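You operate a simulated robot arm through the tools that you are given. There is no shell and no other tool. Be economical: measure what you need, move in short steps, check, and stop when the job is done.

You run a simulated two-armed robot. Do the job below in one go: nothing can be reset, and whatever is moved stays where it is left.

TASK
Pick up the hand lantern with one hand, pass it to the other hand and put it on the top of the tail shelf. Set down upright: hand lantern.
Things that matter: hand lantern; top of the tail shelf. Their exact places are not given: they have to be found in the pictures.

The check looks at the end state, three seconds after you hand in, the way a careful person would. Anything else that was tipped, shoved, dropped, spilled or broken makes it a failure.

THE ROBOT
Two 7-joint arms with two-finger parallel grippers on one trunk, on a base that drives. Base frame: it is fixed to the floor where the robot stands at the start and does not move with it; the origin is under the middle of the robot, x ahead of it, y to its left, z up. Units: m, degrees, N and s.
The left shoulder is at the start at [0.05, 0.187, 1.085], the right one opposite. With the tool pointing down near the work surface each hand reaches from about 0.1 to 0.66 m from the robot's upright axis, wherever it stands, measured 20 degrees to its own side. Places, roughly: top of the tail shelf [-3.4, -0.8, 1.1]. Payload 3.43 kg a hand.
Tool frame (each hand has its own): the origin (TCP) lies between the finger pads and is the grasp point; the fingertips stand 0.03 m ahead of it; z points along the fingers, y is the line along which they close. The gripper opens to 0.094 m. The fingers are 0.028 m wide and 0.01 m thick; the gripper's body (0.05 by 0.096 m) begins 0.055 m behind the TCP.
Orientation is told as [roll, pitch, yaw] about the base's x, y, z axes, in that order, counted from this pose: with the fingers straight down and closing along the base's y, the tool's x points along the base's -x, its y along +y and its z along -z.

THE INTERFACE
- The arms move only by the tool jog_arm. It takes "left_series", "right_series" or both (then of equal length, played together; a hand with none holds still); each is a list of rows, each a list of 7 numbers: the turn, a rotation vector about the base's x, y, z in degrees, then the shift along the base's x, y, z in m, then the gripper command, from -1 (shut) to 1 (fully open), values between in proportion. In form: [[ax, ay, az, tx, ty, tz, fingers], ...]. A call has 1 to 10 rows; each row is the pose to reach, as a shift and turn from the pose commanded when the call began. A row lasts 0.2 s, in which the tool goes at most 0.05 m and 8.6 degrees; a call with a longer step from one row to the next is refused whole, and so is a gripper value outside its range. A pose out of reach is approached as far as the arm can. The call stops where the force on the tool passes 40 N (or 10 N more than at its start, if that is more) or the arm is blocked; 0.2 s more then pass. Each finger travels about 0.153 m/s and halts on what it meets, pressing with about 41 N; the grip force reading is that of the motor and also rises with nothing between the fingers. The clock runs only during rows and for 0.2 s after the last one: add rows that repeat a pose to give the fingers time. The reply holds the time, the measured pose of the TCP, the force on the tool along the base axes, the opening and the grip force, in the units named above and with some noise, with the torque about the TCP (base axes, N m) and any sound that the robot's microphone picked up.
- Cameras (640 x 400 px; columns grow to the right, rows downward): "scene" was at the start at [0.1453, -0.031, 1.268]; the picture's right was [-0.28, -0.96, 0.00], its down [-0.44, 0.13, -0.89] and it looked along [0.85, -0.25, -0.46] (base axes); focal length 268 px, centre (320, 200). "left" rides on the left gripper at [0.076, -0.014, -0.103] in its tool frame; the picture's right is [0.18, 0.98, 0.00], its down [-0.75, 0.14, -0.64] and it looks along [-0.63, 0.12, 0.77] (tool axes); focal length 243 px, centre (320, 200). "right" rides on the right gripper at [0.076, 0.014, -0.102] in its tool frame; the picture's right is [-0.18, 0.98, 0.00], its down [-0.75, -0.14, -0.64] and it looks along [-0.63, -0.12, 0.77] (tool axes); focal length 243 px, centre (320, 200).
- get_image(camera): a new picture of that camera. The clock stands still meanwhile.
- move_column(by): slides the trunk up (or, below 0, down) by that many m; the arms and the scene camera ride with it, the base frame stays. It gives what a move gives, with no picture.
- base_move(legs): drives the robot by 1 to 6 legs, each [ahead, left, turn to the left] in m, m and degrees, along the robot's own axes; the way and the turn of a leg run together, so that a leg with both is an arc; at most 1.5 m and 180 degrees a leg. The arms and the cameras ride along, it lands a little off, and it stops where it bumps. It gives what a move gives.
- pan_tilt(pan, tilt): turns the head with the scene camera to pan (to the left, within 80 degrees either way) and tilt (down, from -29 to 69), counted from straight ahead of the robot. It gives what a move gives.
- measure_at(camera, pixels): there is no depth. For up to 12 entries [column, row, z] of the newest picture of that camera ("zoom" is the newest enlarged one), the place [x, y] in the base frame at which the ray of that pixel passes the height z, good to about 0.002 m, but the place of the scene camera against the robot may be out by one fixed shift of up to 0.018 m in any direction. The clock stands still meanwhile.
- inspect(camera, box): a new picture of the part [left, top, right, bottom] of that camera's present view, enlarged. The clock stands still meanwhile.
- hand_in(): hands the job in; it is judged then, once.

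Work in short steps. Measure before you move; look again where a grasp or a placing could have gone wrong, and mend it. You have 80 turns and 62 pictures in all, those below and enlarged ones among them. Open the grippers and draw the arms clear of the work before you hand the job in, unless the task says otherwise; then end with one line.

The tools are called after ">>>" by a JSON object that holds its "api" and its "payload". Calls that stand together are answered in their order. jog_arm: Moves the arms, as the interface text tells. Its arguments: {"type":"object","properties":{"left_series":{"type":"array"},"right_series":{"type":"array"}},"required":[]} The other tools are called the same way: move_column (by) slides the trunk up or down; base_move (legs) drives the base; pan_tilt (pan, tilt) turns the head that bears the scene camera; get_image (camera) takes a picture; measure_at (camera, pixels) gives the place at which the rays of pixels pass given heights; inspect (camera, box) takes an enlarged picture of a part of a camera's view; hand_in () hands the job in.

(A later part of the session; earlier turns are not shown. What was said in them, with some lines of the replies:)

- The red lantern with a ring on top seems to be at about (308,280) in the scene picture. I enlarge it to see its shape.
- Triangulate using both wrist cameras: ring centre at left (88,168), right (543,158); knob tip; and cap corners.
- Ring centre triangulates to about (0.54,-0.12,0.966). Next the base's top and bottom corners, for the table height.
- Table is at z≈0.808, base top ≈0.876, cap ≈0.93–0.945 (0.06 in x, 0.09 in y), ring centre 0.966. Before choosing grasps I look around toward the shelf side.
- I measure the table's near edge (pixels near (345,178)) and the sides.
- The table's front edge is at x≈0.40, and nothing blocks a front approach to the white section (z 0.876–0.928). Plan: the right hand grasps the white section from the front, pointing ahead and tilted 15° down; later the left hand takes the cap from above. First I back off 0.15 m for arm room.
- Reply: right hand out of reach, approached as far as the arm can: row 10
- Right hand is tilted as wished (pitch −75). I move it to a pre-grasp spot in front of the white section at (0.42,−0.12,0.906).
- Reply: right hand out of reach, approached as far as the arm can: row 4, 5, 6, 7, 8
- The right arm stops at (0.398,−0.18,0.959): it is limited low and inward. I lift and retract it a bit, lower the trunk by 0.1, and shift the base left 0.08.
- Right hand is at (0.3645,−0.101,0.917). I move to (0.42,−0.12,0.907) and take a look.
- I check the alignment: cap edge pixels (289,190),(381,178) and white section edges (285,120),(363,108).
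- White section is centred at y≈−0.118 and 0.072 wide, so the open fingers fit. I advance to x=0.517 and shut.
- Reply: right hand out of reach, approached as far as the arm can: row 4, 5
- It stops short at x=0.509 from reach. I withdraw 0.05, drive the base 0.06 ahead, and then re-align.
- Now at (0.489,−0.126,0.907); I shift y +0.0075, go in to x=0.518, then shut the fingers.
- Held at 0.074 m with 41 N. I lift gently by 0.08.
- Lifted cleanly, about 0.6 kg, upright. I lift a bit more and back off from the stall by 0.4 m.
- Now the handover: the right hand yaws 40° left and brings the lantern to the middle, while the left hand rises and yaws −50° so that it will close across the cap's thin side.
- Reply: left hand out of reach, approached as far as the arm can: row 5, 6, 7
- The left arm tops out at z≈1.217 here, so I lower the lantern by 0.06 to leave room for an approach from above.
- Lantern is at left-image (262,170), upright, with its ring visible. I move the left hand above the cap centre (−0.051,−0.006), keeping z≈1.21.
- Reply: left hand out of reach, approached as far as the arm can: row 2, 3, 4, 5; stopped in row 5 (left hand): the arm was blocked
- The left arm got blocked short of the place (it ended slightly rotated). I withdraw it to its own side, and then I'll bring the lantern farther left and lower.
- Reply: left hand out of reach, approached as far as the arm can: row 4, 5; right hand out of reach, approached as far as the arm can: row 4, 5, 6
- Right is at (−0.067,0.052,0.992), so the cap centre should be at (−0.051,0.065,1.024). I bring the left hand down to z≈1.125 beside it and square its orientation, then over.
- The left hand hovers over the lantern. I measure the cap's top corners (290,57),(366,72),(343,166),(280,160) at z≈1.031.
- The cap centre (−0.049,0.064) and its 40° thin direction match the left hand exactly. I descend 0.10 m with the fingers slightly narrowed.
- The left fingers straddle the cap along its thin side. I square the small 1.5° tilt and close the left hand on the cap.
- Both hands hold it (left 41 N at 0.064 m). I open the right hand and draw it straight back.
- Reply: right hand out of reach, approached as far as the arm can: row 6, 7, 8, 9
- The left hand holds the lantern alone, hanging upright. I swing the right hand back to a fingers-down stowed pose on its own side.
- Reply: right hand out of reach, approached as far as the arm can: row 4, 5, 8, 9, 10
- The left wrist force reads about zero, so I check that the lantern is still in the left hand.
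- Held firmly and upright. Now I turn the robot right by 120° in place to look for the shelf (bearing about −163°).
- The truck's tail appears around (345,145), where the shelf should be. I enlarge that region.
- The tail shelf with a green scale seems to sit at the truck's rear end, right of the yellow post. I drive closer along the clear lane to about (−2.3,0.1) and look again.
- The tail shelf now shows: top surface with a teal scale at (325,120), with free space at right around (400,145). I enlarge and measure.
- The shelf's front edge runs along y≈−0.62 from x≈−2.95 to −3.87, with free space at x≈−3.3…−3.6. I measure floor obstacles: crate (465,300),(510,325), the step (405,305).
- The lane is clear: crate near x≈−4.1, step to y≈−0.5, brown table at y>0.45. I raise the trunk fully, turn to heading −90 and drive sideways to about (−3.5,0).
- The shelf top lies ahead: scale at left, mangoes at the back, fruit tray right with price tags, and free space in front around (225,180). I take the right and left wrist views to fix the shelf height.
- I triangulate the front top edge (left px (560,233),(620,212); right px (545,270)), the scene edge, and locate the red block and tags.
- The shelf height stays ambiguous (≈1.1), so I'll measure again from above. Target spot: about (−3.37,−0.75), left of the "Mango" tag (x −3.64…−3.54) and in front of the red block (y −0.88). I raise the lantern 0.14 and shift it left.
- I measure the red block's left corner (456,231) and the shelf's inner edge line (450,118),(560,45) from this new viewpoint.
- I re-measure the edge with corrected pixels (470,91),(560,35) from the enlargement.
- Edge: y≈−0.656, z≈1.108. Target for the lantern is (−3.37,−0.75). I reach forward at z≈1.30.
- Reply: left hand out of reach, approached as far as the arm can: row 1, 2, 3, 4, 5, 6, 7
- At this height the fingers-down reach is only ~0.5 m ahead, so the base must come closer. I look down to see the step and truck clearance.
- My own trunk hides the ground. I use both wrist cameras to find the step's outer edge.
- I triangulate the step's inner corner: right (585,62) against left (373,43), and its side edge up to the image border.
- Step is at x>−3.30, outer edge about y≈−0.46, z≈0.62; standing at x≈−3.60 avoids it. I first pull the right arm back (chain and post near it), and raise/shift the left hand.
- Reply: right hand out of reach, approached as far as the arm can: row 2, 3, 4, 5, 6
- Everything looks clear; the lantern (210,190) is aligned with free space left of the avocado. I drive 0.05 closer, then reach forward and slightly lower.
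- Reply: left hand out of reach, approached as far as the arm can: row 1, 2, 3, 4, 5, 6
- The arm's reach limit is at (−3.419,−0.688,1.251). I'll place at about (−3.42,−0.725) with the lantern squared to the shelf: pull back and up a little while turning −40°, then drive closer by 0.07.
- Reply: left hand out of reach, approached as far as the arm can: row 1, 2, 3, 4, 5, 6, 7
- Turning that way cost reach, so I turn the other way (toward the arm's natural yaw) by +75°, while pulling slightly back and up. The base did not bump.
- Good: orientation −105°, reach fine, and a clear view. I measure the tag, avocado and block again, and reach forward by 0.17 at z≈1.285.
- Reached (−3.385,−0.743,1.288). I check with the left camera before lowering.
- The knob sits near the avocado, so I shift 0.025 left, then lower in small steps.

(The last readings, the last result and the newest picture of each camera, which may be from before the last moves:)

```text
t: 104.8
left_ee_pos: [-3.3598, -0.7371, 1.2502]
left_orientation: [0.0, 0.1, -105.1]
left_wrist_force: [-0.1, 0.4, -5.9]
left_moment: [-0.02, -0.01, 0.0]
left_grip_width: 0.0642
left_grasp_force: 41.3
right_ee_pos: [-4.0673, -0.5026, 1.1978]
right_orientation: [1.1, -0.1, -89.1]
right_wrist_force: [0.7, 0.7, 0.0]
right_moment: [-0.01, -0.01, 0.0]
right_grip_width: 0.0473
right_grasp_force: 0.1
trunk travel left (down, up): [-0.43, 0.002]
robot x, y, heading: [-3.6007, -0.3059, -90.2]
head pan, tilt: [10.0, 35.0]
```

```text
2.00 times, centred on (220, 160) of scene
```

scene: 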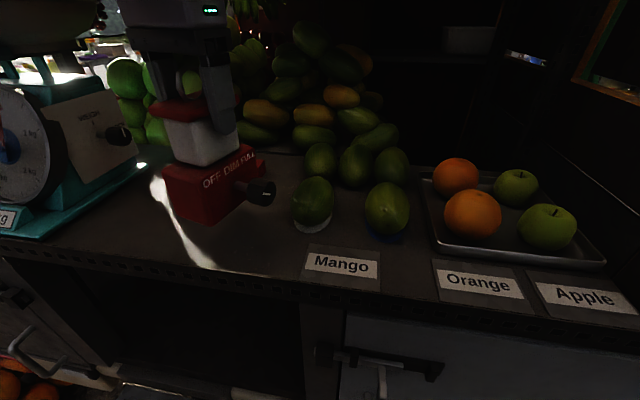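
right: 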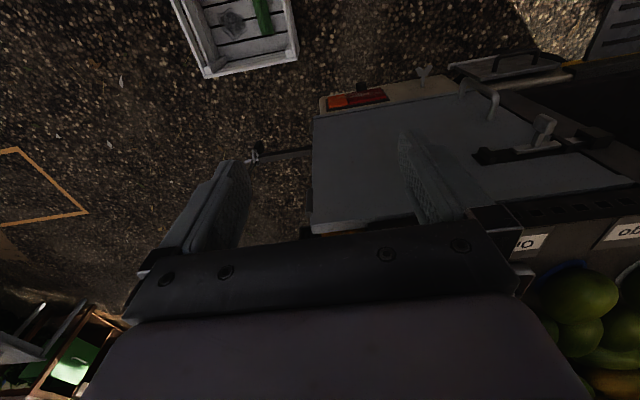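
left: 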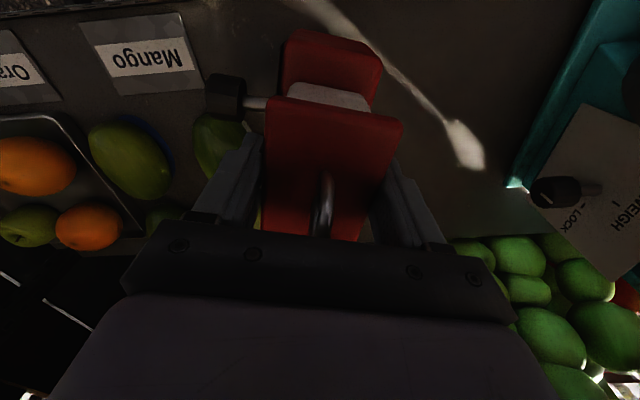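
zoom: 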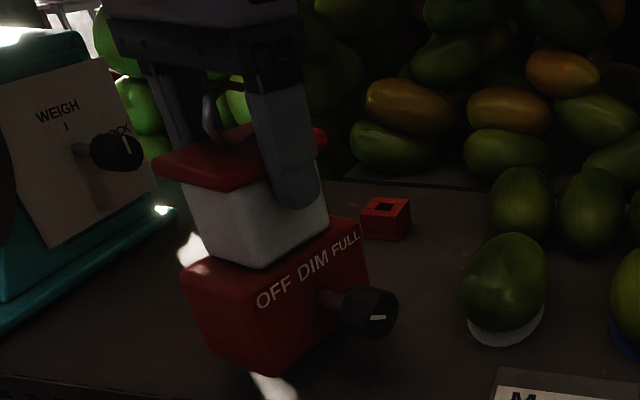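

Clear of everything. I lower by 0.007 more and read the force.

>>> {"api": "jog_arm", "payload": {"left_series": [[0, 0, 0, 0, 0, -0.003, -1], [0, 0, 0, 0, 0, -0.005, -1], [0, 0, 0, 0, 0, -0.007, -1], [0, 0, 0, 0, 0, -0.007, -1]]}}

```text
t: 105.8
left_ee_pos: [-3.3594, -0.7368, 1.2439]
left_orientation: [0.0, 0.0, -105.1]
left_wrist_force: [0.1, 0.1, -5.6]
left_moment: [-0.01, -0.04, -0.02]
left_grip_width: 0.0642
left_grasp_force: 41.0
right_ee_pos: [-4.0675, -0.5032, 1.1974]
right_orientation: [0.9, -0.1, -89.1]
right_wrist_force: [-0.1, -0.2, 0.4]
right_moment: [0.0, 0.04, 0.0]
right_grip_width: 0.0471
right_grasp_force: 0.1
trunk travel left (down, up): [-0.43, 0.002]
robot x, y, heading: [-3.6037, -0.3026, -90.1]
head pan, tilt: [10.0, 35.0]
```

No contact yet; lower 0.005 more.

>>> {"api": "jog_arm", "payload": {"left_series": [[0, 0, 0, 0, 0, -0.002, -1], [0, 0, 0, 0, 0, -0.004, -1], [0, 0, 0, 0, 0, -0.005, -1], [0, 0, 0, 0, 0, -0.005, -1]]}}

```text
t: 106.8
left_ee_pos: [-3.3596, -0.738, 1.2388]
left_orientation: [0.0, 0.1, -105.0]
left_wrist_force: [-0.1, -0.1, -5.6]
left_moment: [-0.04, -0.04, -0.01]
left_grip_width: 0.0643
left_grasp_force: 41.0
right_ee_pos: [-4.067, -0.5033, 1.1971]
right_orientation: [1.0, -0.1, -89.0]
right_wrist_force: [-0.4, 0.7, -0.8]
right_moment: [0.04, 0.06, 0.0]
right_grip_width: 0.0471
right_grasp_force: 0.1
trunk travel left (down, up): [-0.43, 0.002]
robot x, y, heading: [-3.5996, -0.304, -90.3]
head pan, tilt: [10.0, 35.0]
```

Still hanging free (−5.6 N); another 0.006.

>>> {"api": "jog_arm", "payload": {"left_series": [[0, 0, 0, 0, 0, -0.002, -1], [0, 0, 0, 0, 0, -0.004, -1], [0, 0, 0, 0, 0, -0.006, -1], [0, 0, 0, 0, 0, -0.006, -1]]}}

```text
t: 107.8
left_ee_pos: [-3.3599, -0.7378, 1.2331]
left_orientation: [0.0, 0.1, -105.1]
left_wrist_force: [-1.3, -1.0, -5.8]
left_moment: [-0.02, -0.02, -0.02]
left_grip_width: 0.0642
left_grasp_force: 40.8
right_ee_pos: [-4.0665, -0.5038, 1.1975]
right_orientation: [1.0, -0.1, -89.0]
right_wrist_force: [0.7, 0.6, 0.7]
right_moment: [0.0, 0.01, 0.01]
right_grip_width: 0.0468
right_grasp_force: 0.2
trunk travel left (down, up): [-0.43, 0.002]
robot x, y, heading: [-3.6027, -0.3042, -90.1]
head pan, tilt: [10.0, 35.0]
```

Bottom is at about 1.100 and still no contact; continue 0.006.

>>> {"api": "jog_arm", "payload": {"left_series": [[0, 0, 0, 0, 0, -0.002, -1], [0, 0, 0, 0, 0, -0.004, -1], [0, 0, 0, 0, 0, -0.006, -1], [0, 0, 0, 0, 0, -0.006, -1]]}}

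>>> {"api": "inspect", "payload": {"camera": "scene", "box": [80, 120, 320, 270]}}

```text
t: 108.8
left_ee_pos: [-3.3603, -0.7368, 1.2328]
left_orientation: [0.0, -0.3, -105.0]
left_wrist_force: [7.2, -8.3, 29.3]
left_moment: [0.33, -0.17, -0.18]
left_grip_width: 0.0644
left_grasp_force: 40.6
right_ee_pos: [-4.0672, -0.503, 1.1974]
right_orientation: [1.0, -0.1, -89.2]
right_wrist_force: [-0.4, 0.9, -1.0]
right_moment: [-0.01, -0.02, 0.01]
right_grip_width: 0.0469
right_grasp_force: 0.1
trunk travel left (down, up): [-0.43, 0.002]
robot x, y, heading: [-3.601, -0.3037, -90.3]
head pan, tilt: [10.0, 35.0]
```

```text
2.67 times, centred on (200, 195) of scene
```

zoom: 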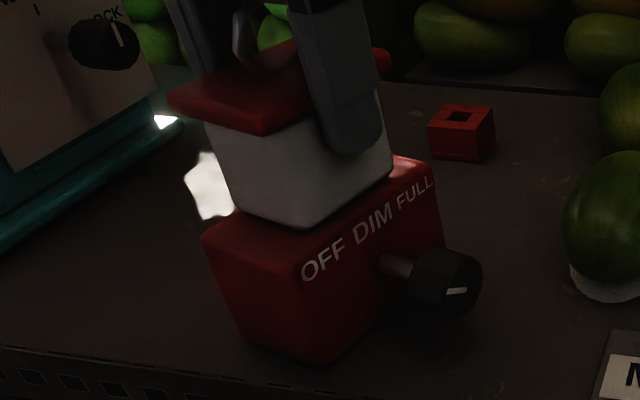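

Contact (+29 N up). I relax the press by 0.005 and open the fingers gradually.

>>> {"api": "jog_arm", "payload": {"left_series": [[0, 0, 0, 0, 0, 0.003, -1], [0, 0, 0, 0, 0, 0.005, -1], [0, 0, 0, 0, 0, 0.005, 0.35], [0, 0, 0, 0, 0, 0.005, 0.5], [0, 0, 0, 0, 0, 0.005, 0.7], [0, 0, 0, 0, 0, 0.005, 0.85], [0, 0, 0, 0, 0, 0.005, 0.85]]}}

>>> {"api": "get_image", "payload": {"camera": "left"}}

```text
t: 110.4
left_ee_pos: [-3.3602, -0.7374, 1.2333]
left_orientation: [0.0, 0.2, -105.1]
left_wrist_force: [0.4, 0.4, -0.1]
left_moment: [0.01, -0.01, 0.01]
left_grip_width: 0.0869
left_grasp_force: 0.1
right_ee_pos: [-4.0678, -0.5012, 1.1975]
right_orientation: [1.0, 0.0, -89.1]
right_wrist_force: [0.7, -0.7, 0.0]
right_moment: [0.02, -0.03, 0.0]
right_grip_width: 0.0467
right_grasp_force: 0.0
trunk travel left (down, up): [-0.43, 0.002]
robot x, y, heading: [-3.601, -0.3084, -90.0]
head pan, tilt: [10.0, 35.0]
```

```text
5 pictures are left
```

left: 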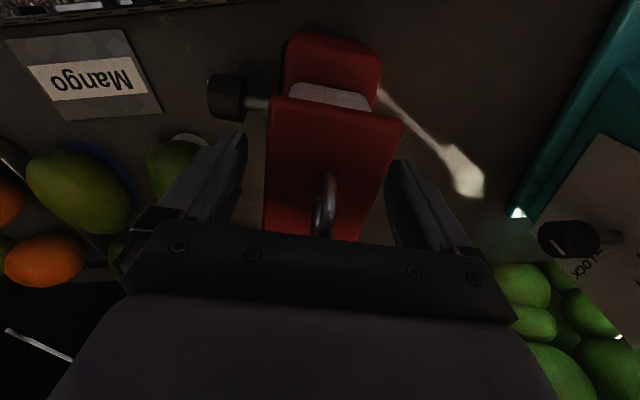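

Released; the lantern stands by itself. I raise straight up 0.055 (known reachable) and then withdraw along the cap's long axis toward me.

>>> {"api": "jog_arm", "payload": {"left_series": [[0, 0, 0, 0, 0, 0.02, 0.9], [0, 0, 0, 0, 0, 0.04, 0.95], [0, 0, 0, 0, 0, 0.055, 1], [0, 0, 0, 0, 0, 0.055, 1], [0, 0, 0, 0.01, 0.04, 0.06, 1], [0, 0, 0, 0.02, 0.08, 0.06, 1], [0, 0, 0, 0.03, 0.12, 0.06, 1], [0, 0, 0, 0.03, 0.16, 0.06, 1], [0, 0, 0, 0.03, 0.2, 0.06, 1]]}}

>>> {"api": "base_move", "payload": {"legs": [[-0.25, 0, 0]]}}

>>> {"api": "get_image", "payload": {"camera": "scene"}}

```text
t: 112.4
left_ee_pos: [-3.33, -0.5356, 1.292]
left_orientation: [-0.1, -0.1, -105.2]
left_wrist_force: [0.0, 0.6, -0.3]
left_moment: [0.01, 0.01, -0.01]
left_grip_width: 0.0939
left_grasp_force: 0.1
right_ee_pos: [-4.0676, -0.5023, 1.1981]
right_orientation: [1.0, -0.2, -89.1]
right_wrist_force: [-1.0, -0.1, -0.2]
right_moment: [0.01, -0.03, 0.0]
right_grip_width: 0.0468
right_grasp_force: 0.0
trunk travel left (down, up): [-0.43, 0.002]
robot x, y, heading: [-3.6008, -0.3062, -90.1]
head pan, tilt: [10.0, 35.0]
```

```text
t: 114.2
left_ee_pos: [-3.3287, -0.2909, 1.2926]
left_orientation: [0.0, 0.1, -105.3]
left_wrist_force: [-1.0, 0.7, -1.3]
left_moment: [-0.01, -0.03, 0.01]
left_grip_width: 0.0938
left_grasp_force: 0.1
right_ee_pos: [-4.068, -0.2564, 1.1969]
right_orientation: [1.0, -0.1, -89.2]
right_wrist_force: [0.4, 0.3, 0.0]
right_moment: [-0.02, 0.02, -0.01]
right_grip_width: 0.047
right_grasp_force: 0.0
trunk travel left (down, up): [-0.43, 0.002]
robot x, y, heading: [-3.5973, -0.0583, -90.0]
head pan, tilt: [10.0, 35.0]
```

```text
4 pictures are left
```

scene: 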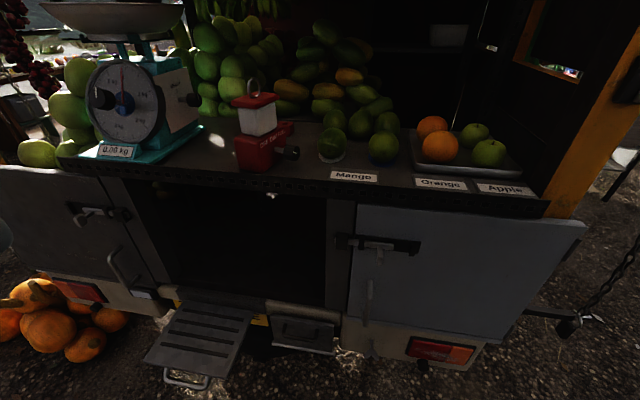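

The lantern stands upright on the shelf at (262,140) and nothing else has moved. I open the right gripper fully.

>>> {"api": "jog_arm", "payload": {"right_series": [[0, 0, 0, 0, 0, 0, 0.5], [0, 0, 0, 0, 0, 0, 1], [0, 0, 0, 0, 0, 0, 1]]}}

```text
t: 115.0
left_ee_pos: [-3.3303, -0.2931, 1.2919]
left_orientation: [-0.1, 0.2, -105.2]
left_wrist_force: [0.0, 0.2, -0.8]
left_moment: [0.03, 0.0, -0.02]
left_grip_width: 0.094
left_grasp_force: 0.0
right_ee_pos: [-4.0673, -0.2576, 1.1963]
right_orientation: [1.1, -0.1, -89.2]
right_wrist_force: [0.0, 0.4, 0.0]
right_moment: [0.01, -0.01, -0.01]
right_grip_width: 0.0944
right_grasp_force: 0.0
trunk travel left (down, up): [-0.43, 0.002]
robot x, y, heading: [-3.6002, -0.0612, -90.1]
head pan, tilt: [10.0, 35.0]
```

Both hands are open and clear of the shelf, so I hand in.

>>> {"api": "hand_in", "payload": {}}

```text
The job is handed in.
```

The right hand picked up the hand lantern and passed it to the left, which set it upright on the top of the tail shelf; the last picture showed nothing else disturbed there.
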